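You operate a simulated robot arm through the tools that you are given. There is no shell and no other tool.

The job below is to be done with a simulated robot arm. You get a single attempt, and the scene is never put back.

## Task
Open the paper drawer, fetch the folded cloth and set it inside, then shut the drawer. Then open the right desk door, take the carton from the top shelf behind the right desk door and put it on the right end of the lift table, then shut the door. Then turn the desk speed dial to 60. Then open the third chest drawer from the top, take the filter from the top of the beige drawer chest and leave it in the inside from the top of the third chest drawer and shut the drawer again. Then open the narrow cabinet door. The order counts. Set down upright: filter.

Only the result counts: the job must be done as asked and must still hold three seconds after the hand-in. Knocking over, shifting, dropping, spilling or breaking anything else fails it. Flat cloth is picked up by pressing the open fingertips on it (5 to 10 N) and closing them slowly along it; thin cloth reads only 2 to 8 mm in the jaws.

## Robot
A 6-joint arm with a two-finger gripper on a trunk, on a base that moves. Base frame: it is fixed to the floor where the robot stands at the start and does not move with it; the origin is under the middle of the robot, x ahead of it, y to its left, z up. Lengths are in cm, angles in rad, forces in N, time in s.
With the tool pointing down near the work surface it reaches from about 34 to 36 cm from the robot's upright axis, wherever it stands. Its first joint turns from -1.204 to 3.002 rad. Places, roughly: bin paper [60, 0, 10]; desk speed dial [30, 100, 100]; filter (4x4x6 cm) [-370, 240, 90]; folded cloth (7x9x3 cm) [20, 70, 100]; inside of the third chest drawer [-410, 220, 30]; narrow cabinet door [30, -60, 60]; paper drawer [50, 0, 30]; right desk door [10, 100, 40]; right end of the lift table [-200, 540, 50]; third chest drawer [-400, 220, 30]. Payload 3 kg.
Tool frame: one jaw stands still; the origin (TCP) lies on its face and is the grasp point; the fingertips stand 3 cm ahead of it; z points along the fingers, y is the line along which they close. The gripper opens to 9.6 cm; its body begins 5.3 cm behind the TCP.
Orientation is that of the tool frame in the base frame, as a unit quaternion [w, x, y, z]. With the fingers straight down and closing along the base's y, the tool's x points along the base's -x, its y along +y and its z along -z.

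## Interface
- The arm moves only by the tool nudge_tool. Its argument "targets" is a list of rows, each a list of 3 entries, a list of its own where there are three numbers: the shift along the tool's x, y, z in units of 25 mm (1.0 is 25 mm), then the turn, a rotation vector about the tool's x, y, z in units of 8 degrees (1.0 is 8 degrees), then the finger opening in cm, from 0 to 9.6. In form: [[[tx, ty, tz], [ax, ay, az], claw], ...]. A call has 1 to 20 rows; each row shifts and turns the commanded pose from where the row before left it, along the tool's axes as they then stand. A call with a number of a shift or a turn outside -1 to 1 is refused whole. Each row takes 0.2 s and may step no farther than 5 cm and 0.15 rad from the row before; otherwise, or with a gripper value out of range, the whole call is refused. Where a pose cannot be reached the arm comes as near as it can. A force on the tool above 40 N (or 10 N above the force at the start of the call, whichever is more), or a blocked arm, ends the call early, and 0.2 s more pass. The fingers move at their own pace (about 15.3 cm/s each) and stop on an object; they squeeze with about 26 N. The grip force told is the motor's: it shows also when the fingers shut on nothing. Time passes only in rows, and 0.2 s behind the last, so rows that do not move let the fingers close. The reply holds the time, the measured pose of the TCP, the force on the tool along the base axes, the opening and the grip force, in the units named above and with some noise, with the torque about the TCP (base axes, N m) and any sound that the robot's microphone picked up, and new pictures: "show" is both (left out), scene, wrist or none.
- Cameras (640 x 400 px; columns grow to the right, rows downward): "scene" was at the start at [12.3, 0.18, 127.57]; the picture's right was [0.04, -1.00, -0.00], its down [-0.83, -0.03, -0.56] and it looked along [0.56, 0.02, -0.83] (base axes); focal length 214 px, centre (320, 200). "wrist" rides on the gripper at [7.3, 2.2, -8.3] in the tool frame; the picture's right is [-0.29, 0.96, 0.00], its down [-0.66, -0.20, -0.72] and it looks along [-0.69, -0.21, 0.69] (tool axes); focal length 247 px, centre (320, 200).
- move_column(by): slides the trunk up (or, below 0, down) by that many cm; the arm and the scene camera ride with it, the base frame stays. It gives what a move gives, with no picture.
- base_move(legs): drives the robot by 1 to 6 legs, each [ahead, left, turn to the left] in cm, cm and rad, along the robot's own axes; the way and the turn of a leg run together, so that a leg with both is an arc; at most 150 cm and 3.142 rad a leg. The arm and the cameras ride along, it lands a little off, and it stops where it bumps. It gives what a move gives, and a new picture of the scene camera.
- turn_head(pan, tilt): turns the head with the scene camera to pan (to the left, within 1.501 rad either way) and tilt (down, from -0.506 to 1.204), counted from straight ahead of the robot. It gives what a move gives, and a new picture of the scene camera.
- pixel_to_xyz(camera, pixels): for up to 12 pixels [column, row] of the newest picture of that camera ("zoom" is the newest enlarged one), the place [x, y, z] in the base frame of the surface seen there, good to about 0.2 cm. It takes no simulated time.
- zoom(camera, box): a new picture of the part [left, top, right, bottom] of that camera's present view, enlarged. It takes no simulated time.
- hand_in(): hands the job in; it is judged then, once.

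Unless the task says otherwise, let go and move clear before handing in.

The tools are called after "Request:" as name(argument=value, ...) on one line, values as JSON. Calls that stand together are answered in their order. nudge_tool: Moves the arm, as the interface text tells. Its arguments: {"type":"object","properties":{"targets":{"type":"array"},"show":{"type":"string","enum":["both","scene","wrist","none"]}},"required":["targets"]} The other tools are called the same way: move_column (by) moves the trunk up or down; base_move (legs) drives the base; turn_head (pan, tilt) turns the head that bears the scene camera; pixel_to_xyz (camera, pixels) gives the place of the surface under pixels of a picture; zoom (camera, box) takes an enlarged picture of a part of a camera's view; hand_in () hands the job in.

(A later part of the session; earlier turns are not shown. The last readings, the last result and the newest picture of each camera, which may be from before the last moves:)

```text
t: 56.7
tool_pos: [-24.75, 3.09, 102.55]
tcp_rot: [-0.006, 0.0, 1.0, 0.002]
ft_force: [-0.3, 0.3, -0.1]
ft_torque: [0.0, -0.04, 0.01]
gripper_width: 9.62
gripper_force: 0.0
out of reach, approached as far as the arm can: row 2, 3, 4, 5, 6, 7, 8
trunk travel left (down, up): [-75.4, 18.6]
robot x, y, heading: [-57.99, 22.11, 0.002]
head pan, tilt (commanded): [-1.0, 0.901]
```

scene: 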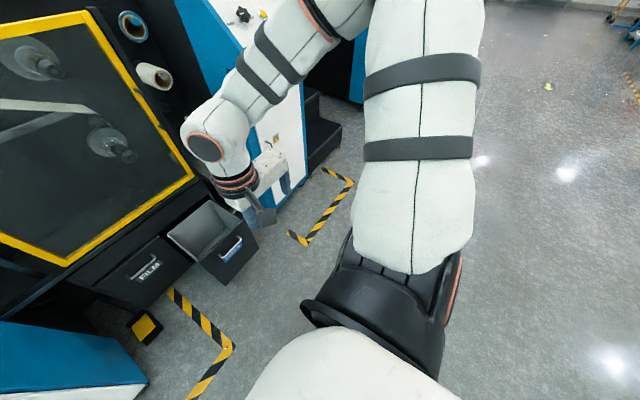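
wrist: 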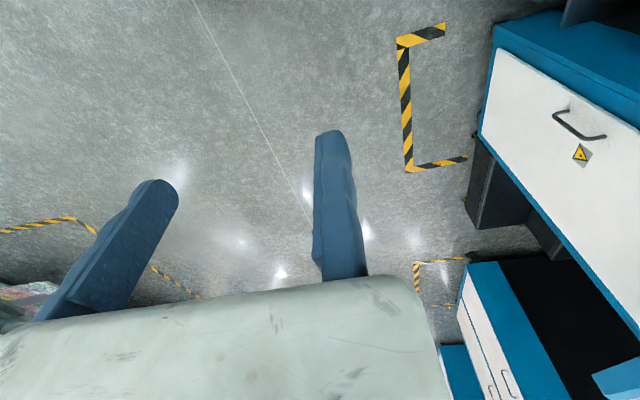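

The limit clearly depends on the arm's swing to the left. The zone around 41 cm ahead and 31 cm right of the robot worked well with closing along x, so I return there.

Request:
nudge_tool(targets=[[[0, -1, -0.5], [0, 0, 0], 9.6], [[0, -1, -0.5], [0, 0, 0], 9.6], [[0, -1, -0.5], [0, 0, 0], 9.6], [[0, -1, -0.5], [0, 0, 0], 9.6], [[-0.6, -1, 0], [0, 0, 1], 9.6], [[-0.6, 0, 0], [0, 0, 1], 9.6], [[0, 0, 0], [0, 0, 1], 9.6], [[0, 0, 0], [0, 0, 1], 9.6]], show="none")

Request:
nudge_tool(targets=[[[0, 0, 0], [0, 0, 1], 9.6], [[0, 0, 0], [0, 0, 1], 9.6], [[0, 0, 0], [0, 0, 1], 9.6], [[0, 0, 0], [0, 0, 1], 9.6], [[0, 0, 0], [0, 0, 1], 9.6], [[0, 0, 0], [0, 0, 1], 9.6], [[0, 0, 0], [0, 0, 1], 9.6], [[0, 0, 0], [0, 0, 0.25], 9.6]], show="none")

```text
t: 58.5
tool_pos: [-21.62, -9.81, 107.35]
tcp_rot: [-0.007, 0.277, 0.961, 0.0]
ft_force: [0.3, 0.1, -0.6]
ft_torque: [-0.01, 0.0, -0.04]
gripper_width: 9.59
gripper_force: 0.1
trunk travel left (down, up): [-75.4, 18.6]
robot x, y, heading: [-58.17, 22.28, 0.002]
head pan, tilt (commanded): [-1.0, 0.901]
```

```text
t: 60.3
tool_pos: [-21.42, -9.73, 107.3]
tcp_rot: [-0.005, 0.708, 0.706, -0.004]
ft_force: [0.2, 0.5, 0.7]
ft_torque: [0.02, 0.0, 0.01]
gripper_width: 9.62
gripper_force: 0.0
trunk travel left (down, up): [-75.4, 18.6]
robot x, y, heading: [-58.29, 22.44, -0.003]
head pan, tilt (commanded): [-1.0, 0.901]
```

Tool is at 37 ahead / 32 right of the robot with full freedom. I'll extend slightly, then drive left and ahead to bring it above the cloth, with the head looking at the desk.

Request:
nudge_tool(targets=[[[0, 1, 0], [0, 0, 0], 9.6], [[0, 1, 0], [0, 0, 0], 9.6], [[0, 0.8, -0.5], [0, 0, 0], 9.6]], show="none")

Request:
base_move(legs=[[0, 78.5, 0], [22, 0, 0]])

Request:
turn_head(pan=-0.5, tilt=0.7)

```text
t: 61.1
tool_pos: [-14.5, -9.69, 108.52]
tcp_rot: [-0.006, 0.707, 0.707, -0.003]
ft_force: [0.6, 0.6, -0.1]
ft_torque: [0.02, -0.01, 0.0]
gripper_width: 9.6
gripper_force: 0.1
trunk travel left (down, up): [-75.4, 18.6]
robot x, y, heading: [-57.99, 22.19, 0.002]
head pan, tilt (commanded): [-1.0, 0.901]
```

```text
t: 66.6
tool_pos: [7.45, 68.88, 108.68]
tcp_rot: [-0.005, 0.706, 0.708, -0.003]
ft_force: [0.5, 0.5, 0.6]
ft_torque: [0.02, 0.03, -0.01]
gripper_width: 9.59
gripper_force: 0.0
trunk travel left (down, up): [-75.4, 18.6]
robot x, y, heading: [-36.09, 100.54, -0.0]
head pan, tilt (commanded): [-1.0, 0.901]
```

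scene: 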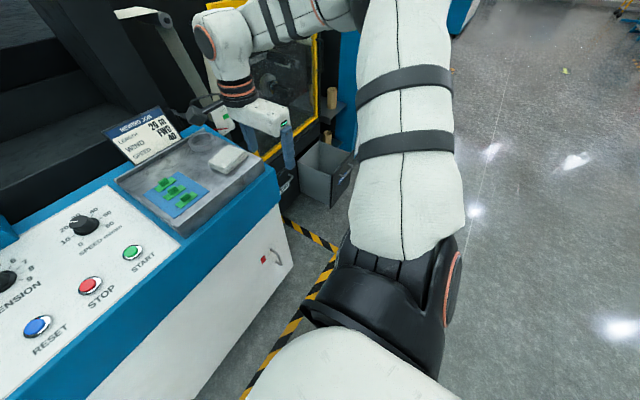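

```text
t: 67.5
tool_pos: [7.37, 68.82, 108.48]
tcp_rot: [-0.006, 0.706, 0.708, -0.004]
ft_force: [0.0, 0.6, 0.4]
ft_torque: [-0.01, 0.01, -0.02]
gripper_width: 9.59
gripper_force: 0.0
trunk travel left (down, up): [-75.4, 18.6]
robot x, y, heading: [-36.35, 100.98, 0.005]
head pan, tilt (commanded): [-0.499, 0.7]
```

scene: 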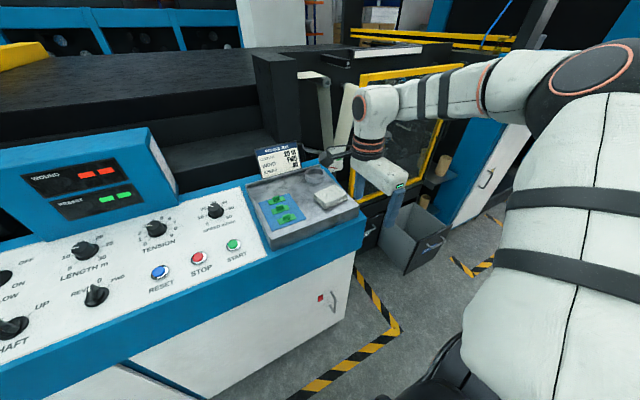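

The cloth shows at (330,198) next to the gripper. Zoom and measure it closely.

Request:
zoom(camera="scene", box=[240, 140, 380, 240])

Request:
pixel_to_xyz(camera="zoom", pixels=[[340, 230], [430, 230], [330, 275], [430, 275], [380, 250], [380, 290], [455, 250], [320, 230], [300, 290], [395, 225], [355, 290], [340, 205]])

```text
4.00 times, centred on (310, 190) of scene
```

zoom: 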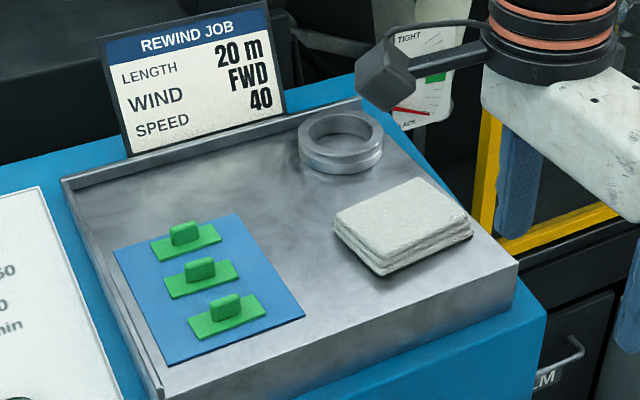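

```text
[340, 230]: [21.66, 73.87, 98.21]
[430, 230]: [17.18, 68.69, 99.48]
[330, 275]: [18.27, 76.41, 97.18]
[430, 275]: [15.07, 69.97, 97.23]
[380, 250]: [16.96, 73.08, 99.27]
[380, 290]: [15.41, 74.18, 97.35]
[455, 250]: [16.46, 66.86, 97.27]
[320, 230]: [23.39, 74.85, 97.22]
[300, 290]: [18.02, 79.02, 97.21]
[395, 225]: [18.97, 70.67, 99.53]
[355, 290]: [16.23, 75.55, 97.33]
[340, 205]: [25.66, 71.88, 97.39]
```

Request:
pixel_to_xyz(camera="zoom", pixels=[[341, 216], [420, 181], [467, 221], [383, 259], [405, 220], [383, 274], [472, 237], [336, 232], [339, 225], [384, 268], [471, 230]])

```text
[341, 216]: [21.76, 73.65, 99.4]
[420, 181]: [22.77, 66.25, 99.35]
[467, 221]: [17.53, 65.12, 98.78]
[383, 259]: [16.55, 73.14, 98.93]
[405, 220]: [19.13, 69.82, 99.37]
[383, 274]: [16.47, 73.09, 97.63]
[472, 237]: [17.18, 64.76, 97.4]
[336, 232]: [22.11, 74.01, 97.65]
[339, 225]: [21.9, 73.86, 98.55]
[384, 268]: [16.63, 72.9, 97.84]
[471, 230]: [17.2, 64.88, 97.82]
```

Cloth footprint is roughly x 16.5–22.9, y 65–73.8, rotated ~0.11 rad, top z=99.4 on tray floor z=97.2. I'll align the roll, drive ahead over it and check with the wrist camera.

Request:
nudge_tool(targets=[[[0, 0, 0], [0, 0, -0.79], 9.6]], show="none")

Request:
base_move(legs=[[15.8, 0, 0]])

Request:
nudge_tool(targets=[[[0, 0, 0], [0, 0, 0], 9.6]], show="wrist")

```text
t: 67.9
tool_pos: [7.41, 68.96, 108.51]
tcp_rot: [-0.006, 0.666, 0.746, -0.002]
ft_force: [-0.6, -0.4, 0.9]
ft_torque: [0.0, -0.02, -0.03]
gripper_width: 9.56
gripper_force: 0.0
trunk travel left (down, up): [-75.4, 18.6]
robot x, y, heading: [-35.88, 100.63, 0.003]
head pan, tilt (commanded): [-0.499, 0.7]
```

```text
t: 69.3
tool_pos: [23.17, 68.76, 108.54]
tcp_rot: [-0.005, 0.667, 0.745, -0.002]
ft_force: [1.1, 0.4, -0.7]
ft_torque: [0.01, 0.01, -0.03]
gripper_width: 9.6
gripper_force: 0.1
trunk travel left (down, up): [-75.4, 18.6]
robot x, y, heading: [-20.4, 100.78, 0.002]
head pan, tilt (commanded): [-0.499, 0.7]
```

scene: 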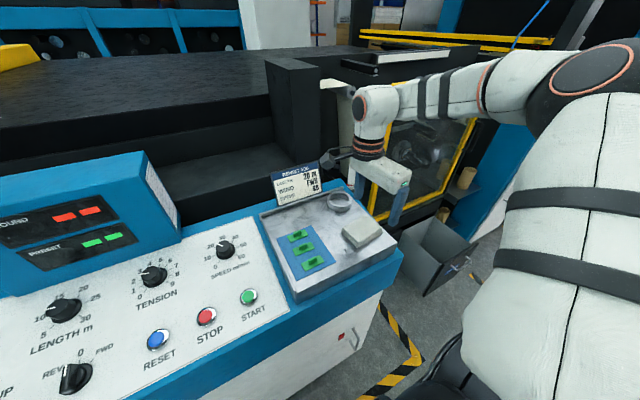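

```text
t: 69.7
tool_pos: [23.28, 68.79, 108.57]
tcp_rot: [-0.006, 0.668, 0.745, -0.002]
ft_force: [-0.5, -0.2, -0.6]
ft_torque: [0.04, 0.0, 0.03]
gripper_width: 9.61
gripper_force: 0.1
trunk travel left (down, up): [-75.4, 18.6]
robot x, y, heading: [-20.34, 100.64, 0.004]
head pan, tilt (commanded): [-0.499, 0.7]
```

wrist: 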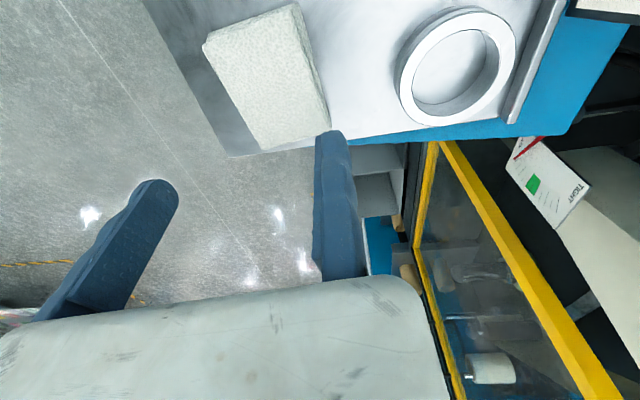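

Request:
pixel_to_xyz(camera="wrist", pixels=[[205, 47], [294, 5], [328, 128], [263, 148], [270, 80], [400, 80], [405, 95], [300, 20], [322, 120]])

```text
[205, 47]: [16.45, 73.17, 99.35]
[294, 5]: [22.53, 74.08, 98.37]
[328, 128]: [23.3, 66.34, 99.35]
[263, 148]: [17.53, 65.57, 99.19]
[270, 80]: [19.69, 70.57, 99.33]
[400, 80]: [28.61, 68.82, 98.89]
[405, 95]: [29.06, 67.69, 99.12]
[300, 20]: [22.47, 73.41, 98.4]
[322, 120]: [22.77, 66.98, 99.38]
```

Wrist measurements put the cloth's far edge at x≈22.9 at mid-length and centre y≈69.8. I'll adjust and lower until the tips are just above the tray.

Request:
nudge_tool(targets=[[[0.4, 0.12, 0.8], [0, 0, -0.1], 9.6], [[0, 0, 1], [0, 0, 0], 9.6], [[0, 0, 0.9], [0, 0, 0], 9.6], [[0, 0, 0.3], [0, 0, 0], 9.6]], show="wrist")

```text
t: 70.7
tool_pos: [23.37, 69.94, 101.03]
tcp_rot: [-0.006, 0.661, 0.75, -0.003]
ft_force: [0.3, -0.6, 0.1]
ft_torque: [0.0, 0.02, 0.0]
gripper_width: 9.61
gripper_force: 0.1
trunk travel left (down, up): [-75.4, 18.6]
robot x, y, heading: [-20.44, 100.75, -0.003]
head pan, tilt (commanded): [-0.499, 0.7]
```

wrist: 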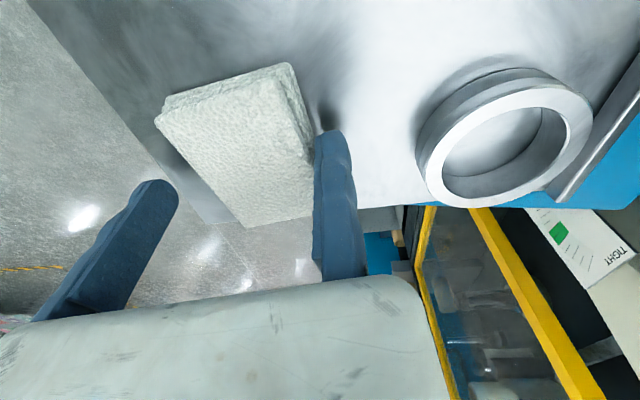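

Fixed finger is beside the cloth's right edge. Lower 0.4 cm and close slowly.

Request:
nudge_tool(targets=[[[0, 0, 0.15], [0, 0, 0], 9.6], [[0, 0, 0], [0, 0, 0], 8], [[0, 0, 0], [0, 0, 0], 7], [[0, 0, 0], [0, 0, 0], 6.2], [[0, 0, 0], [0, 0, 0], 5.4], [[0, 0, 0], [0, 0, 0], 4.8]], show="wrist")

```text
t: 72.1
tool_pos: [23.24, 69.87, 100.61]
tcp_rot: [-0.006, 0.662, 0.75, -0.003]
ft_force: [0.9, -0.2, -0.3]
ft_torque: [-0.01, -0.01, -0.03]
gripper_width: 6.5
gripper_force: 25.8
trunk travel left (down, up): [-75.4, 18.6]
robot x, y, heading: [-20.27, 101.01, 0.003]
head pan, tilt (commanded): [-0.499, 0.7]
```

wrist: 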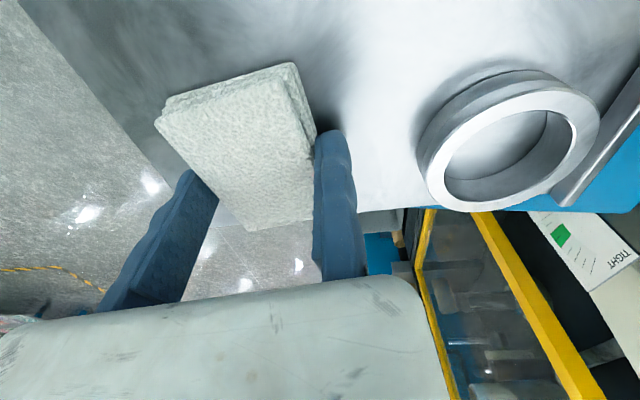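

The jaws hold the cloth at 6.5 cm with 26 N. Lifting.

Request:
nudge_tool(targets=[[[0, 0, -0.4], [0, 0, 0], 4.5], [[0, 0, -0.8], [0, 0, 0], 4.5], [[0, 0, -1], [0, 0, 0], 4.5], [[0, 0, -1], [0, 0, 0], 4.5]], show="both")

```text
t: 73.1
tool_pos: [23.38, 70.02, 108.75]
tcp_rot: [-0.006, 0.662, 0.75, -0.002]
ft_force: [-0.4, -0.3, 0.0]
ft_torque: [0.01, 0.02, -0.02]
gripper_width: 6.5
gripper_force: 26.6
trunk travel left (down, up): [-75.4, 18.6]
robot x, y, heading: [-20.17, 100.83, 0.0]
head pan, tilt (commanded): [-0.499, 0.7]
```

scene: 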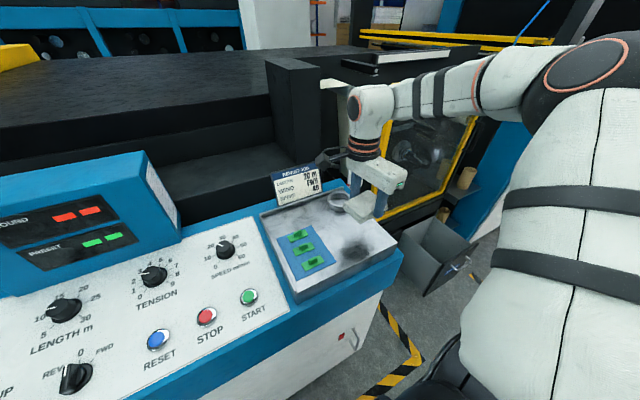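
wrist: 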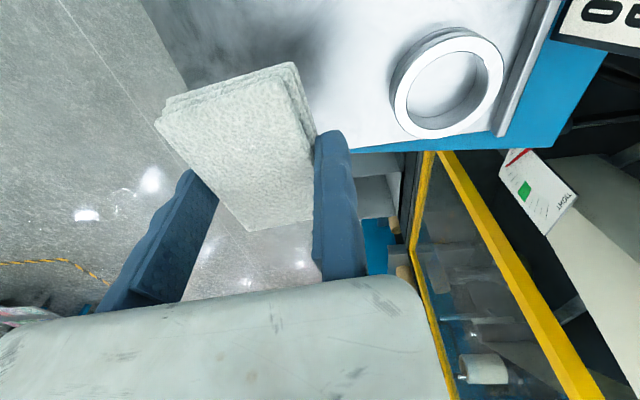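

Cloth is held. I'll back away from the desk, drive right so the tool lines up over the open drawer, and look inside it.

Request:
base_move(legs=[[-38, 0, 0], [0, -71.5, 0]])

Request:
turn_head(pan=-0.4, tilt=0.75)

```text
t: 79.0
tool_pos: [-14.47, -0.65, 108.64]
tcp_rot: [-0.006, 0.662, 0.749, -0.003]
ft_force: [-0.8, 0.4, -0.1]
ft_torque: [0.02, -0.02, -0.04]
gripper_width: 6.51
gripper_force: 26.1
trunk travel left (down, up): [-75.4, 18.6]
robot x, y, heading: [-58.01, 30.46, -0.001]
head pan, tilt (commanded): [-0.499, 0.7]
```

scene: 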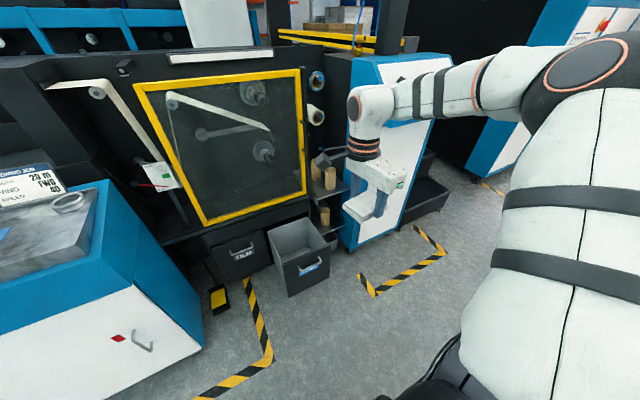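

```text
t: 79.6
tool_pos: [-14.27, -0.67, 108.72]
tcp_rot: [-0.005, 0.662, 0.749, -0.003]
ft_force: [-0.1, 0.1, -0.3]
ft_torque: [-0.01, -0.03, -0.01]
gripper_width: 6.47
gripper_force: 26.1
trunk travel left (down, up): [-75.4, 18.6]
robot x, y, heading: [-58.18, 30.32, -0.0]
head pan, tilt (commanded): [-0.4, 0.75]
```

scene: 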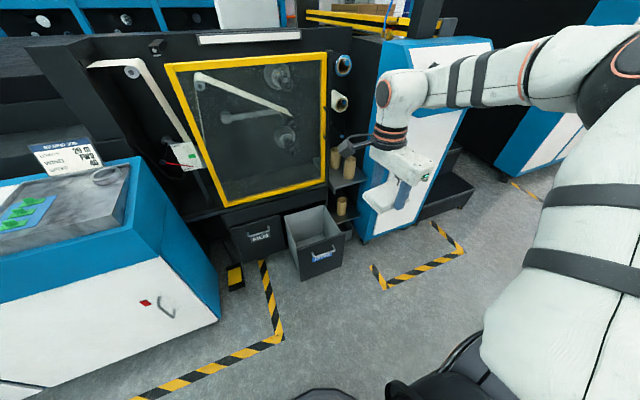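

Request:
zoom(camera="scene", box=[270, 190, 370, 290])

Request:
pixel_to_xyz(camera="scene", pixels=[[200, 205], [260, 192], [325, 120], [290, 222], [330, 208], [345, 230], [302, 245], [312, 232], [320, 240], [305, 222], [360, 175], [352, 210]])

```text
4.00 times, centred on (320, 240) of scene
```

zoom: 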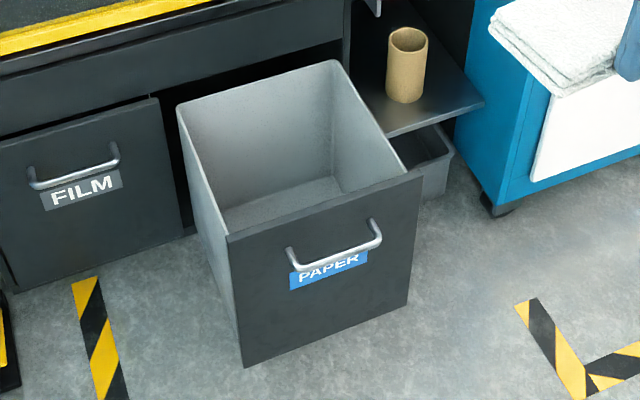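

```text
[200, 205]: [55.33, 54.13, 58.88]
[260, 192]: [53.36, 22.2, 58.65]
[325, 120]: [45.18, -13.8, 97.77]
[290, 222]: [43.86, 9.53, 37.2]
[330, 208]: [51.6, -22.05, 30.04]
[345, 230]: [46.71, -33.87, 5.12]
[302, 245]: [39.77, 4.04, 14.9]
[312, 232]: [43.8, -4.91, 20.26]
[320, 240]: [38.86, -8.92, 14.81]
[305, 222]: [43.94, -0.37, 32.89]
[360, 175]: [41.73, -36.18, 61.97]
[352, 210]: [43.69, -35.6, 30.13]
```

Request:
pixel_to_xyz(camera="zoom", pixels=[[255, 84], [183, 112], [335, 64], [200, 170], [330, 206], [230, 240], [415, 180], [375, 120], [395, 165], [290, 200]])

```text
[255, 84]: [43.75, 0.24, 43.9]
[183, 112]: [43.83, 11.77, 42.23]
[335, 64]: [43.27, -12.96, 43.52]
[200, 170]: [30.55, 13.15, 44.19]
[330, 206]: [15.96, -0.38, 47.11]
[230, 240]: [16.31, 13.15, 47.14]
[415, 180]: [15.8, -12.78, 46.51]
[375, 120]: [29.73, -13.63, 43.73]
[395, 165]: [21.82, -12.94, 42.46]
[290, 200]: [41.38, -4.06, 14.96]
```

The drawer interior spans x 17–43.8, y −13…12.5, floor z=14.8, rim z≈44. I'll drive ahead so the cloth is over it, then lower the trunk step by step.

Request:
base_move(legs=[[44.5, 0, 0]])

Request:
move_column(by=-40)

Request:
turn_head(pan=-0.65, tilt=0.75)

```text
t: 82.3
tool_pos: [29.99, -0.57, 108.57]
tcp_rot: [-0.006, 0.663, 0.749, -0.003]
ft_force: [-0.4, -0.4, 0.1]
ft_torque: [0.02, -0.05, -0.01]
gripper_width: 6.46
gripper_force: 25.9
trunk travel left (down, up): [-75.4, 18.6]
robot x, y, heading: [-13.64, 30.42, 0.002]
head pan, tilt (commanded): [-0.4, 0.75]
```

scene: 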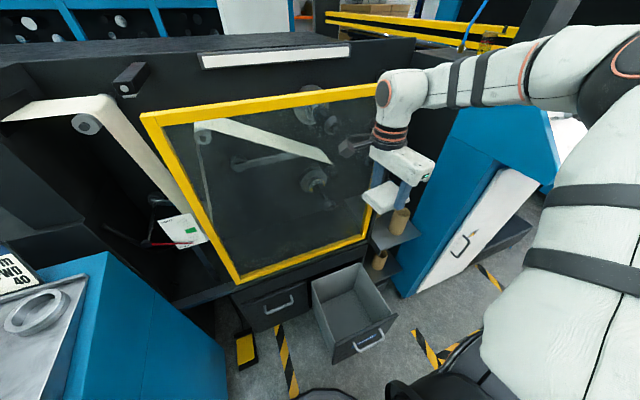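

```text
t: 86.2
tool_pos: [30.09, -0.75, 68.65]
tcp_rot: [-0.006, 0.662, 0.75, -0.003]
ft_force: [-0.5, 0.2, -0.5]
ft_torque: [-0.01, 0.0, 0.0]
gripper_width: 6.49
gripper_force: 25.7
trunk travel left (down, up): [-35.4, 58.6]
robot x, y, heading: [-13.62, 30.85, 0.001]
head pan, tilt (commanded): [-0.4, 0.75]
```

```text
t: 86.9
tool_pos: [30.13, -0.63, 68.63]
tcp_rot: [-0.006, 0.662, 0.75, -0.003]
ft_force: [0.4, -1.1, -0.6]
ft_torque: [-0.01, -0.02, 0.02]
gripper_width: 6.51
gripper_force: 25.9
trunk travel left (down, up): [-35.4, 58.6]
robot x, y, heading: [-13.92, 30.61, -0.001]
head pan, tilt (commanded): [-0.649, 0.75]
```

scene: 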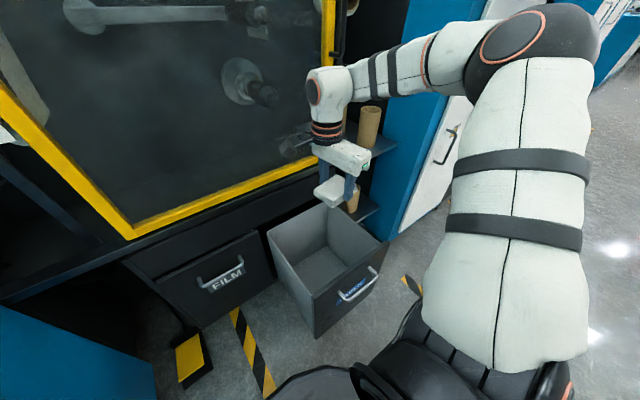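

The cloth hangs right above the drawer opening. Lowering further.

Request:
move_column(by=-24)

Request:
nudge_tool(targets=[[[-0.5, 0, 0.4], [0, 0, 0], 4.5], [[0, 0, 0.8], [0, 0, 0], 4.5]], show="scene")

```text
t: 89.4
tool_pos: [30.15, -0.56, 44.62]
tcp_rot: [-0.005, 0.662, 0.749, -0.003]
ft_force: [0.5, -0.5, -0.2]
ft_torque: [-0.02, -0.05, 0.02]
gripper_width: 6.5
gripper_force: 25.7
trunk travel left (down, up): [-11.4, 82.6]
robot x, y, heading: [-13.49, 30.63, 0.005]
head pan, tilt (commanded): [-0.649, 0.75]
```

```text
t: 90.0
tool_pos: [30.21, -1.85, 41.68]
tcp_rot: [-0.006, 0.661, 0.75, -0.003]
ft_force: [0.6, 0.3, -0.4]
ft_torque: [0.0, -0.02, 0.0]
gripper_width: 6.45
gripper_force: 25.3
trunk travel left (down, up): [-11.4, 82.6]
robot x, y, heading: [-13.56, 30.51, 0.0]
head pan, tilt (commanded): [-0.649, 0.75]
```

scene: 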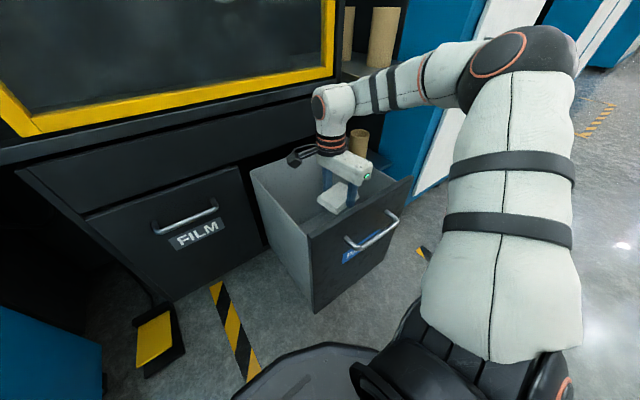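

Request:
pixel_to_xyz(camera="scene", pixels=[[360, 100], [390, 90], [425, 80], [340, 120], [330, 145], [305, 155], [400, 105], [345, 170]])

Request:
zoom(camera="scene", box=[240, 60, 440, 260])

```text
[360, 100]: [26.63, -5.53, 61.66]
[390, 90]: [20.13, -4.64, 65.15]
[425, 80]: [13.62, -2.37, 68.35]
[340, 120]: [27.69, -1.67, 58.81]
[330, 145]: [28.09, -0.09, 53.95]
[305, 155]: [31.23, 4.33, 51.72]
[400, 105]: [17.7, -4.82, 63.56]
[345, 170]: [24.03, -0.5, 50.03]
```

```text
2.00 times, centred on (340, 160) of scene
```

zoom: 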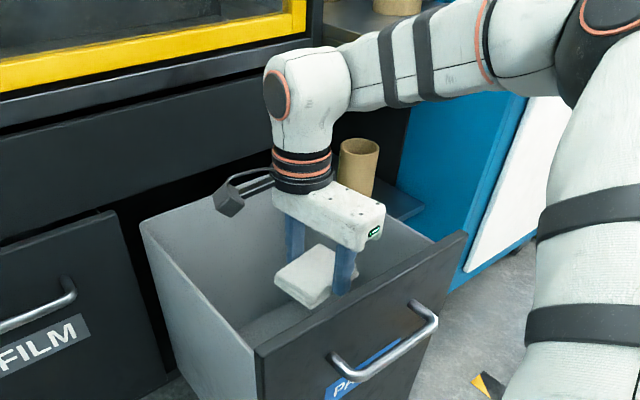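

Forearm underside (~57) clears the front panel (47) by ~10 cm, so I can lower about 8.5 cm more before releasing.

Request:
move_column(by=-8.5)

Request:
nudge_tool(targets=[[[0, 0, 0], [0, 0, 0], 4.5]], show="both")

```text
t: 91.2
tool_pos: [30.26, -1.77, 33.24]
tcp_rot: [-0.006, 0.662, 0.749, -0.003]
ft_force: [0.7, -0.6, -0.4]
ft_torque: [0.02, -0.01, 0.02]
gripper_width: 6.49
gripper_force: 26.1
trunk travel left (down, up): [-2.9, 91.1]
robot x, y, heading: [-13.54, 30.5, 0.0]
head pan, tilt (commanded): [-0.649, 0.75]
```

```text
t: 91.6
tool_pos: [30.14, -1.69, 33.12]
tcp_rot: [-0.007, 0.663, 0.749, -0.003]
ft_force: [0.3, 0.2, -0.7]
ft_torque: [0.02, -0.04, -0.03]
gripper_width: 6.48
gripper_force: 25.8
trunk travel left (down, up): [-2.9, 91.1]
robot x, y, heading: [-13.37, 30.51, 0.001]
head pan, tilt (commanded): [-0.649, 0.75]
```

scene: 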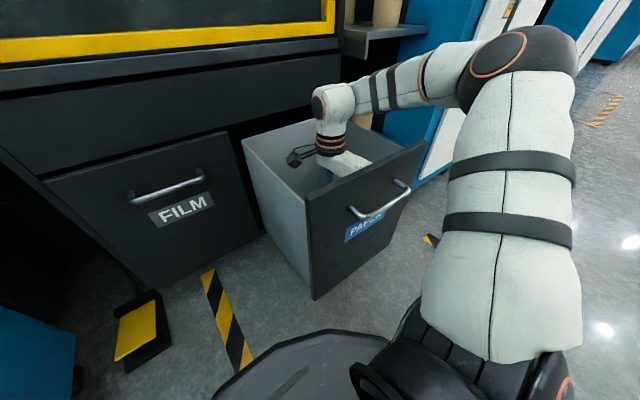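
wrist: 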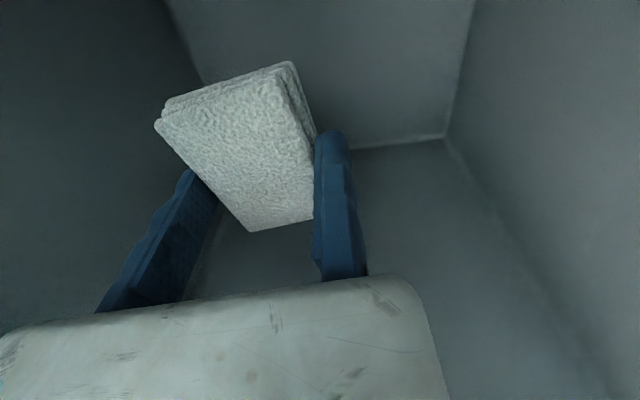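

The cloth is well inside the drawer. Release by opening to 8.5 cm, then raise.

Request:
nudge_tool(targets=[[[0, 0, 0], [0, 0, 0], 8], [[0, 0, 0], [0, 0, 0], 8.5], [[0, 0, 0], [0, 0, 0], 8.5]], show="wrist")

Request:
move_column(by=35)

Request:
turn_head(pan=-0.6, tilt=0.85)

```text
t: 92.4
tool_pos: [30.25, -1.79, 33.28]
tcp_rot: [-0.006, 0.662, 0.75, -0.003]
ft_force: [0.3, 0.3, 1.0]
ft_torque: [-0.02, -0.02, 0.0]
gripper_width: 8.47
gripper_force: 0.1
trunk travel left (down, up): [-2.9, 91.1]
robot x, y, heading: [-13.49, 30.37, 0.002]
head pan, tilt (commanded): [-0.649, 0.75]
```

wrist: 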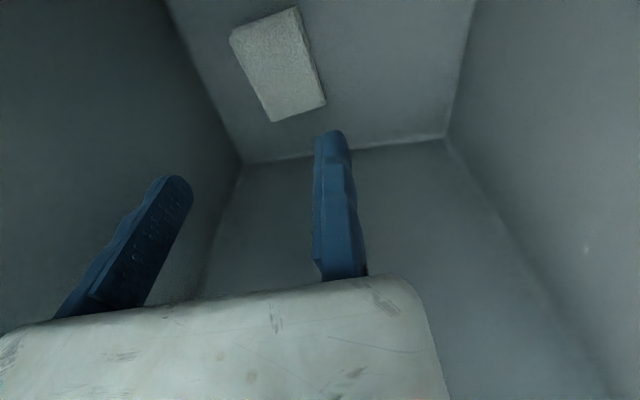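

```text
t: 95.9
tool_pos: [30.17, -1.75, 68.17]
tcp_rot: [-0.006, 0.662, 0.75, -0.003]
ft_force: [0.7, -0.1, 0.3]
ft_torque: [-0.03, -0.03, -0.03]
gripper_width: 8.5
gripper_force: 0.0
trunk travel left (down, up): [-37.9, 56.1]
robot x, y, heading: [-13.33, 30.32, -0.001]
head pan, tilt (commanded): [-0.649, 0.75]
```

```text
t: 96.5
tool_pos: [30.17, -1.93, 68.18]
tcp_rot: [-0.005, 0.662, 0.749, -0.003]
ft_force: [0.3, 0.3, -0.1]
ft_torque: [0.0, 0.0, -0.01]
gripper_width: 8.54
gripper_force: 0.1
trunk travel left (down, up): [-37.9, 56.1]
robot x, y, heading: [-13.61, 30.63, 0.003]
head pan, tilt (commanded): [-0.6, 0.85]
```

scene: 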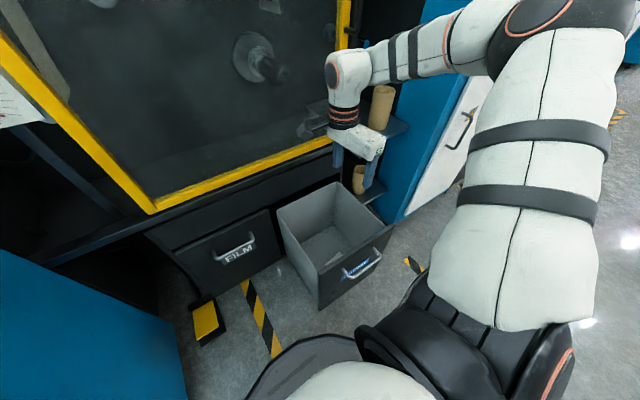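

The cloth lies on the drawer floor. To shut it, I'll back off, close the fingers, lower in front of the handle and push the bar with the fixed finger by driving ahead.

Request:
base_move(legs=[[-25, 0, 0]])

Request:
nudge_tool(targets=[[[0.5, 0, 0], [0, 0, 0.9], 4], [[0, 0, 0], [0, 0, 0], 0], [[0, 0, 0], [0, 0, 0], 0]], show="none")

Request:
move_column(by=-29.5)

Request:
turn_head(pan=-0.5, tilt=0.7)

```text
t: 98.3
tool_pos: [5.1, -1.64, 68.15]
tcp_rot: [-0.005, 0.661, 0.75, -0.002]
ft_force: [-0.8, 0.0, 0.4]
ft_torque: [-0.02, -0.02, -0.01]
gripper_width: 8.47
gripper_force: 0.0
trunk travel left (down, up): [-37.9, 56.1]
robot x, y, heading: [-38.95, 30.38, 0.007]
head pan, tilt (commanded): [-0.6, 0.85]
```

scene: 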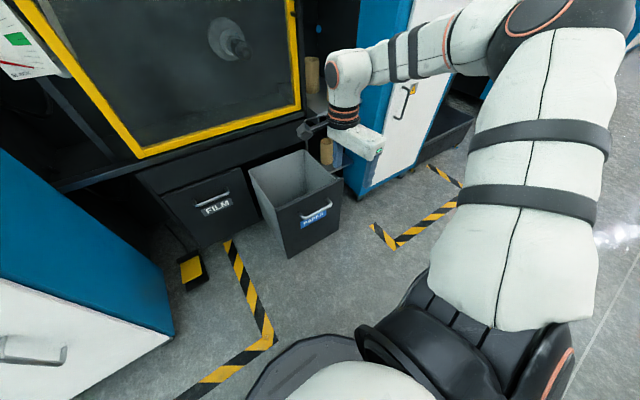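

```text
t: 99.2
tool_pos: [5.04, -0.52, 68.21]
tcp_rot: [-0.006, 0.707, 0.707, -0.002]
ft_force: [0.7, -0.6, -0.4]
ft_torque: [0.02, -0.04, -0.01]
gripper_width: 0.0
gripper_force: 25.8
trunk travel left (down, up): [-37.9, 56.1]
robot x, y, heading: [-38.2, 30.44, 0.002]
head pan, tilt (commanded): [-0.6, 0.85]
```

```text
t: 102.1
tool_pos: [5.08, -0.55, 38.78]
tcp_rot: [-0.006, 0.707, 0.707, -0.003]
ft_force: [0.5, 0.9, -0.8]
ft_torque: [0.0, 0.0, 0.0]
gripper_width: 0.0
gripper_force: 25.9
trunk travel left (down, up): [-8.4, 85.6]
robot x, y, heading: [-38.93, 30.14, 0.001]
head pan, tilt (commanded): [-0.6, 0.85]
```

```text
t: 102.8
tool_pos: [5.12, -0.49, 38.72]
tcp_rot: [-0.006, 0.707, 0.707, -0.002]
ft_force: [-1.1, 0.3, 0.5]
ft_torque: [-0.02, 0.02, 0.0]
gripper_width: 0.0
gripper_force: 26.5
trunk travel left (down, up): [-8.4, 85.6]
robot x, y, heading: [-38.49, 30.48, 0.002]
head pan, tilt (commanded): [-0.499, 0.7]
```

scene: 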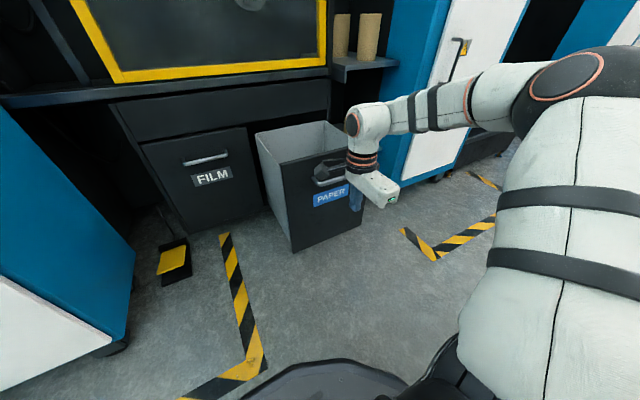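

Finger is in front of the handle. Pushing by driving ahead 25 cm first.

Request:
base_move(legs=[[25, 0, 0]])

```text
t: 104.6
tool_pos: [29.83, -0.79, 38.72]
tcp_rot: [-0.005, 0.708, 0.706, -0.003]
ft_force: [-0.9, 0.0, -0.5]
ft_torque: [0.01, 0.02, -0.01]
gripper_width: 0.0
gripper_force: 25.9
trunk travel left (down, up): [-8.4, 85.6]
robot x, y, heading: [-13.64, 30.35, 0.0]
head pan, tilt (commanded): [-0.499, 0.7]
```

scene: 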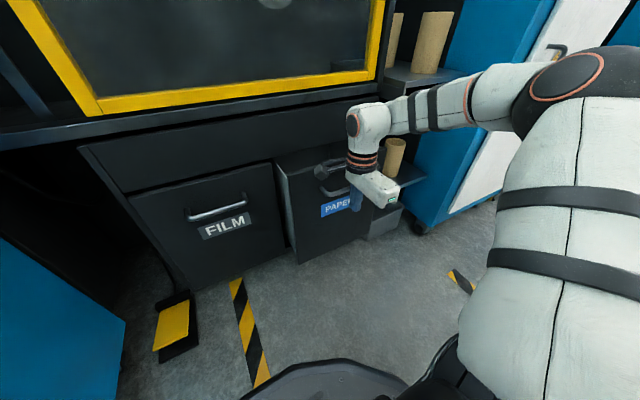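

The drawer is nearly shut. Continue gently.

Request:
base_move(legs=[[5, 0, 0]])

Request:
nudge_tool(targets=[[[0, 0.5, 0], [0, 0, 0], 0], [[0, 0.5, 0], [0, 0, 0], 0], [[0, 0.5, 0], [0, 0, 0], 0], [[0, 0.5, 0], [0, 0, 0], 0]], show="scene")

```text
t: 105.5
tool_pos: [34.9, -0.49, 38.68]
tcp_rot: [-0.005, 0.709, 0.705, -0.003]
ft_force: [0.5, -0.4, -0.5]
ft_torque: [0.01, 0.05, -0.01]
gripper_width: 0.0
gripper_force: 26.4
trunk travel left (down, up): [-8.4, 85.6]
robot x, y, heading: [-8.81, 30.3, 0.0]
head pan, tilt (commanded): [-0.499, 0.7]
```

scene: 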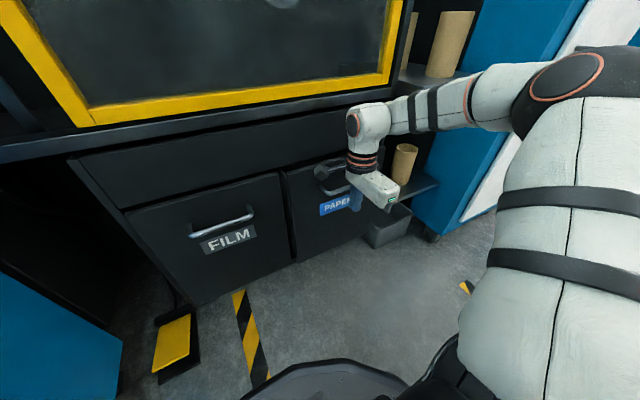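

```text
t: 106.3
tool_pos: [37.01, -0.74, 38.65]
tcp_rot: [-0.013, 0.708, 0.706, -0.009]
ft_force: [-14.1, 1.4, 7.3]
ft_torque: [-0.14, -0.45, -0.12]
gripper_width: 0.0
gripper_force: 26.0
trunk travel left (down, up): [-8.4, 85.6]
robot x, y, heading: [-8.44, 30.45, -0.003]
head pan, tilt (commanded): [-0.499, 0.7]
stopped in row 3: the force on the tool passed its limit at 54 N (the readings are from after the stop); the commanded pose is now the measured one
```

scene: 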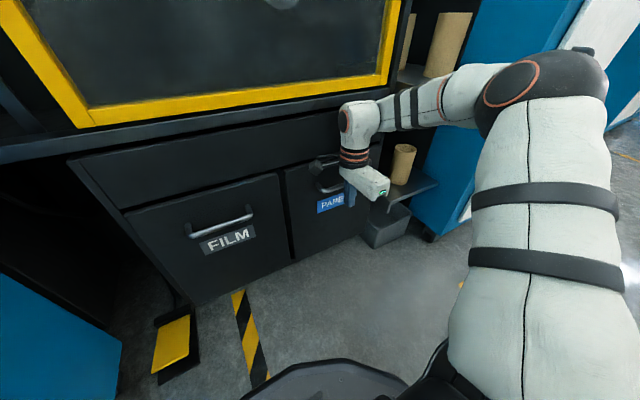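

The push met a hard stop (54 N), so the drawer should be shut. I'll verify the front's position.

Request:
pixel_to_xyz(camera="scene", pixels=[[300, 200], [300, 240], [330, 230], [230, 240], [290, 180], [245, 185]])

Request:
nudge_tool(targets=[[[0, -1, 0], [0, 0, 0], 0], [[0, -1, 0], [0, 0, 0], 0]], show="none")

Request:
base_move(legs=[[-35, 0, 0]])

```text
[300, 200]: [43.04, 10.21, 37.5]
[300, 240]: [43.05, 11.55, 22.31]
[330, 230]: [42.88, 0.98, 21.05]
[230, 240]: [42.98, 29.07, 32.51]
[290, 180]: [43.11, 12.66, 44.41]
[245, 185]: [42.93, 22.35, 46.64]
```

```text
t: 106.9
tool_pos: [32.32, -0.62, 38.48]
tcp_rot: [-0.016, 0.708, 0.706, -0.009]
ft_force: [0.1, -0.7, 0.4]
ft_torque: [0.04, 0.04, 0.0]
gripper_width: 0.0
gripper_force: 26.0
trunk travel left (down, up): [-8.4, 85.6]
robot x, y, heading: [-8.51, 30.51, -0.001]
head pan, tilt (commanded): [-0.499, 0.7]
```

```text
t: 109.1
tool_pos: [-2.93, -0.5, 38.57]
tcp_rot: [-0.014, 0.708, 0.706, -0.009]
ft_force: [0.0, -0.7, -0.9]
ft_torque: [-0.02, -0.03, 0.01]
gripper_width: 0.01
gripper_force: 25.6
trunk travel left (down, up): [-8.4, 85.6]
robot x, y, heading: [-43.81, 30.54, -0.006]
head pan, tilt (commanded): [-0.499, 0.7]
```

scene: 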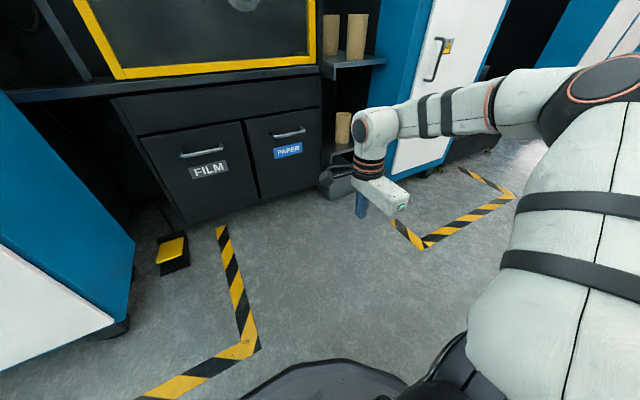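

Both drawer fronts are flush at x≈43, so part one is done. Now I move left for the desk door and turn the tool to point ahead again.

Request:
nudge_tool(targets=[[[0, 0, -1], [0, 0, 0], 0], [[0, 0, -1], [0, 0, 0], 2], [[0, 0, -1], [0, 0, 0], 9.6], [[0, 0, -1], [0, 0, 0], 9.6], [[0, 0.4, 0], [-1, 0, 0], 9.6], [[0, 0.4, 0.05], [-1, 0, 0], 9.6], [[0, 0.4, 0.1], [-1, 0, 0], 9.6], [[0, 0.4, 0.2], [-1, 0, 0], 9.6], [[0, 0.3, 0.3], [-1, 0, 0], 9.6], [[0, 0.25, 0.4], [-1, 0, 0], 9.6], [[0, 0.2, 0.4], [-1, 0, 0], 9.6], [[0, 0.15, 0.4], [-1, 0, 0], 9.6], [[0, 0, 0.4], [-1, 0, 0], 9.6], [[0, 0, 0.4], [-1, 0, 0], 9.6], [[0, 0, 0.4], [-1, 0, 0], 9.6], [[0, 0, 0], [-0.25, 0, 0], 9.6]], show="none")

Request:
base_move(legs=[[-20, 0, 0], [0, 65, 0]])

Request:
turn_head(pan=-0.2, tilt=0.3)

```text
t: 112.5
tool_pos: [8.79, -0.66, 46.12]
tcp_rot: [0.492, 0.511, 0.504, 0.493]
ft_force: [-0.2, -0.2, -0.8]
ft_torque: [-0.01, -0.02, -0.01]
gripper_width: 9.6
gripper_force: 0.2
trunk travel left (down, up): [-8.4, 85.6]
robot x, y, heading: [-44.0, 30.51, -0.003]
head pan, tilt (commanded): [-0.499, 0.7]
```

```text
t: 117.3
tool_pos: [-10.78, 64.01, 46.16]
tcp_rot: [0.492, 0.511, 0.504, 0.492]
ft_force: [-0.3, -0.2, -0.6]
ft_torque: [-0.02, 0.0, 0.0]
gripper_width: 9.6
gripper_force: 0.0
trunk travel left (down, up): [-8.4, 85.6]
robot x, y, heading: [-63.72, 94.99, -0.006]
head pan, tilt (commanded): [-0.499, 0.7]
```

scene: 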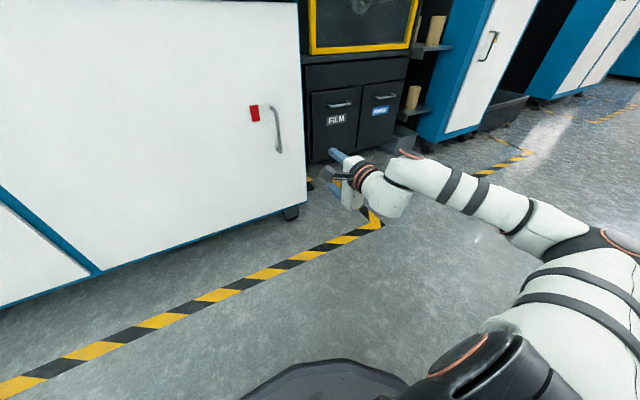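

```text
t: 118.2
tool_pos: [-10.79, 63.97, 46.24]
tcp_rot: [0.491, 0.512, 0.505, 0.492]
ft_force: [-0.6, -0.8, 0.6]
ft_torque: [-0.01, -0.01, 0.03]
gripper_width: 9.61
gripper_force: 0.0
trunk travel left (down, up): [-8.4, 85.6]
robot x, y, heading: [-63.2, 95.28, -0.005]
head pan, tilt (commanded): [-0.201, 0.3]
```

scene: 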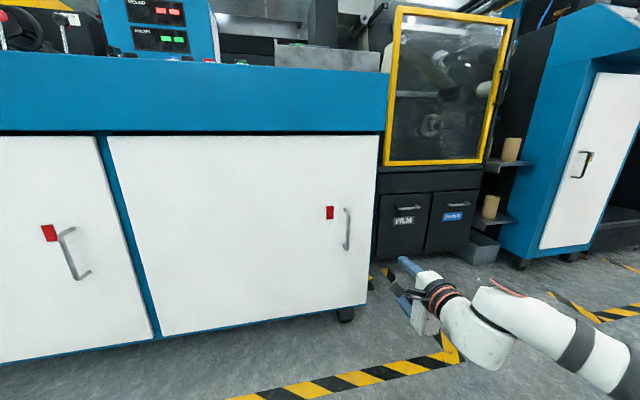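

The right desk door fills (107–378, 137–335) with its handle at (347,230) near the right edge, so hinge is at left. I'll measure.

Request:
zoom(camera="scene", box=[300, 180, 400, 270])

Request:
pixel_to_xyz(camera="scene", pixels=[[108, 140], [158, 332], [375, 145], [362, 302], [104, 200], [130, 200], [240, 230], [70, 250], [330, 213], [375, 200]])

```text
4.44 times, centred on (350, 225) of scene
```

zoom: 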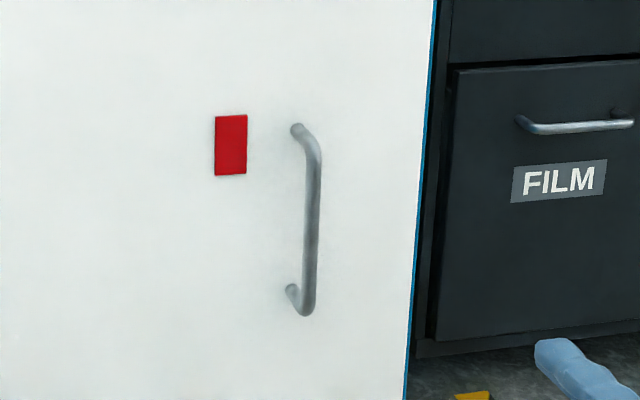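

```text
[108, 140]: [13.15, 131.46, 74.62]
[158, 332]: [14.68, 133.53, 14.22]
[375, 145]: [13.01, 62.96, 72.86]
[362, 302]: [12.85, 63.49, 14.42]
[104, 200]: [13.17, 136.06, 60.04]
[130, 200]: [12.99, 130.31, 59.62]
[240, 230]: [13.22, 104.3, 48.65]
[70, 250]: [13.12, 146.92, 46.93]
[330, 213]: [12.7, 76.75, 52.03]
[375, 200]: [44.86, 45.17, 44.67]
```

Request:
pixel_to_xyz(camera="zoom", pixels=[[313, 170], [311, 220], [309, 270], [310, 150], [306, 300], [297, 130], [318, 200], [306, 240], [310, 310], [430, 100]])

```text
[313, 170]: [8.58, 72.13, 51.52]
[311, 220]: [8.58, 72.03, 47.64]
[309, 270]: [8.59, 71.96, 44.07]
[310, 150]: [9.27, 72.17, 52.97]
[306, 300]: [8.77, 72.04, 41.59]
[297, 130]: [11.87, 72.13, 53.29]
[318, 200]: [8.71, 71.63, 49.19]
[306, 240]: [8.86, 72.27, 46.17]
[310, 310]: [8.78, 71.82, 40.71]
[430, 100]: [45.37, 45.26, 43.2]
```

The handle bar is vertical at x≈9.1, y≈72, z 41–53. I'll roll the tool so the jaws close along y.

Request:
nudge_tool(targets=[[[0, 0, 0], [0, 0, -1], 9.6], [[0, 0, 0], [0, 0, -1], 9.6], [[0, 0, 0], [0, 0, -1], 9.6], [[0, 0, 0], [0, 0, -1], 9.6], [[0, 0, 0], [0, 0, -1], 9.6], [[0, 0, 0], [0, 0, -1], 9.6], [[0, 0, 0], [0, 0, -1], 9.6], [[0, 0, 0], [0, 0, -1], 9.6], [[0, 0, 0], [0, 0, -1], 9.6], [[0, 0, 0], [0, 0, -1], 9.6], [[0, 0, 0], [0, 0, -1], 9.6], [[0, 0, 0], [0, 0, -0.25], 9.6]], show="none")

Request:
base_move(legs=[[0, 9, 0], [10, 0, 0]])

Request:
nudge_tool(targets=[[[0, 0, 0], [0, 0, 0], 9.6]], show="wrist")

```text
t: 120.8
tool_pos: [-10.91, 63.91, 46.2]
tcp_rot: [0.695, 0.004, 0.719, -0.001]
ft_force: [-0.7, 0.3, 0.5]
ft_torque: [-0.01, -0.05, 0.02]
gripper_width: 9.58
gripper_force: 0.1
trunk travel left (down, up): [-8.4, 85.6]
robot x, y, heading: [-63.4, 95.03, -0.005]
head pan, tilt (commanded): [-0.201, 0.3]
```

```text
t: 122.6
tool_pos: [-0.75, 72.78, 46.23]
tcp_rot: [0.695, 0.004, 0.719, 0.001]
ft_force: [0.3, 0.3, 0.2]
ft_torque: [-0.01, 0.01, 0.0]
gripper_width: 9.59
gripper_force: 0.0
trunk travel left (down, up): [-8.4, 85.6]
robot x, y, heading: [-53.58, 104.04, -0.008]
head pan, tilt (commanded): [-0.201, 0.3]
```

scene: 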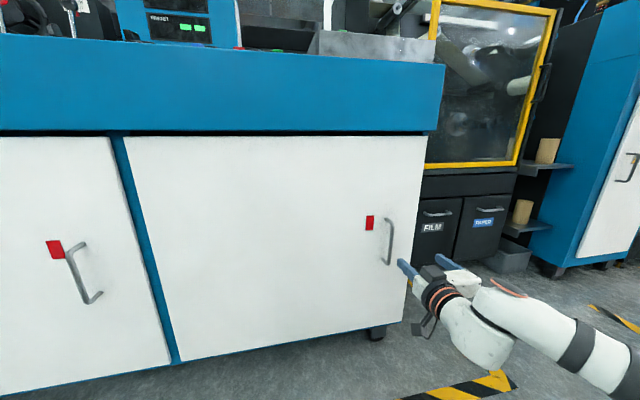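

```text
t: 123.0
tool_pos: [-0.91, 72.87, 46.16]
tcp_rot: [0.695, 0.004, 0.719, 0.001]
ft_force: [0.1, 0.0, 0.0]
ft_torque: [0.03, 0.01, 0.02]
gripper_width: 9.58
gripper_force: 0.1
trunk travel left (down, up): [-8.4, 85.6]
robot x, y, heading: [-53.16, 104.38, -0.004]
head pan, tilt (commanded): [-0.201, 0.3]
```

wrist: 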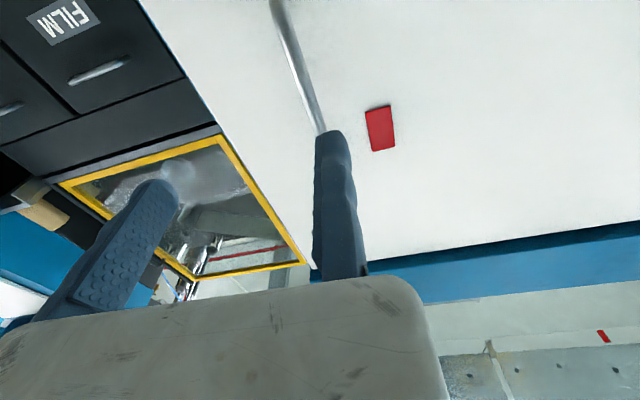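

The bar is just left of the fixed finger at (320,125). I'll shift 0.6 cm to +y and advance 9 cm.

Request:
nudge_tool(targets=[[[0, 0.25, 0], [0, 0, 0], 9.6], [[0, 0, 1], [0, 0, 0], 9.6], [[0, 0, 1], [0, 0, 0], 9.6]], show="wrist")

```text
t: 123.8
tool_pos: [4.27, 73.47, 45.93]
tcp_rot: [0.696, 0.005, 0.718, 0.001]
ft_force: [0.3, 0.1, 0.0]
ft_torque: [0.0, -0.02, 0.0]
gripper_width: 9.6
gripper_force: 0.0
trunk travel left (down, up): [-8.4, 85.6]
robot x, y, heading: [-53.45, 104.16, -0.009]
head pan, tilt (commanded): [-0.201, 0.3]
```

wrist: 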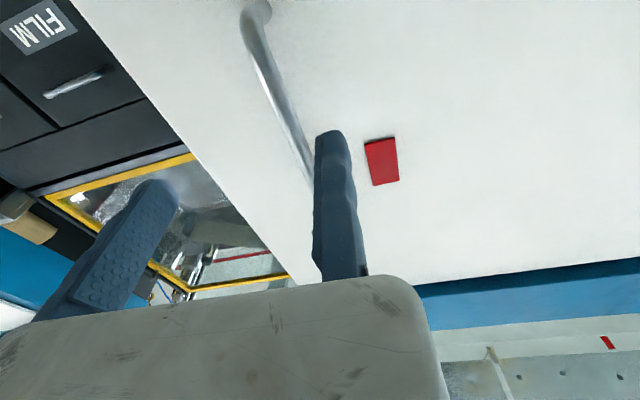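

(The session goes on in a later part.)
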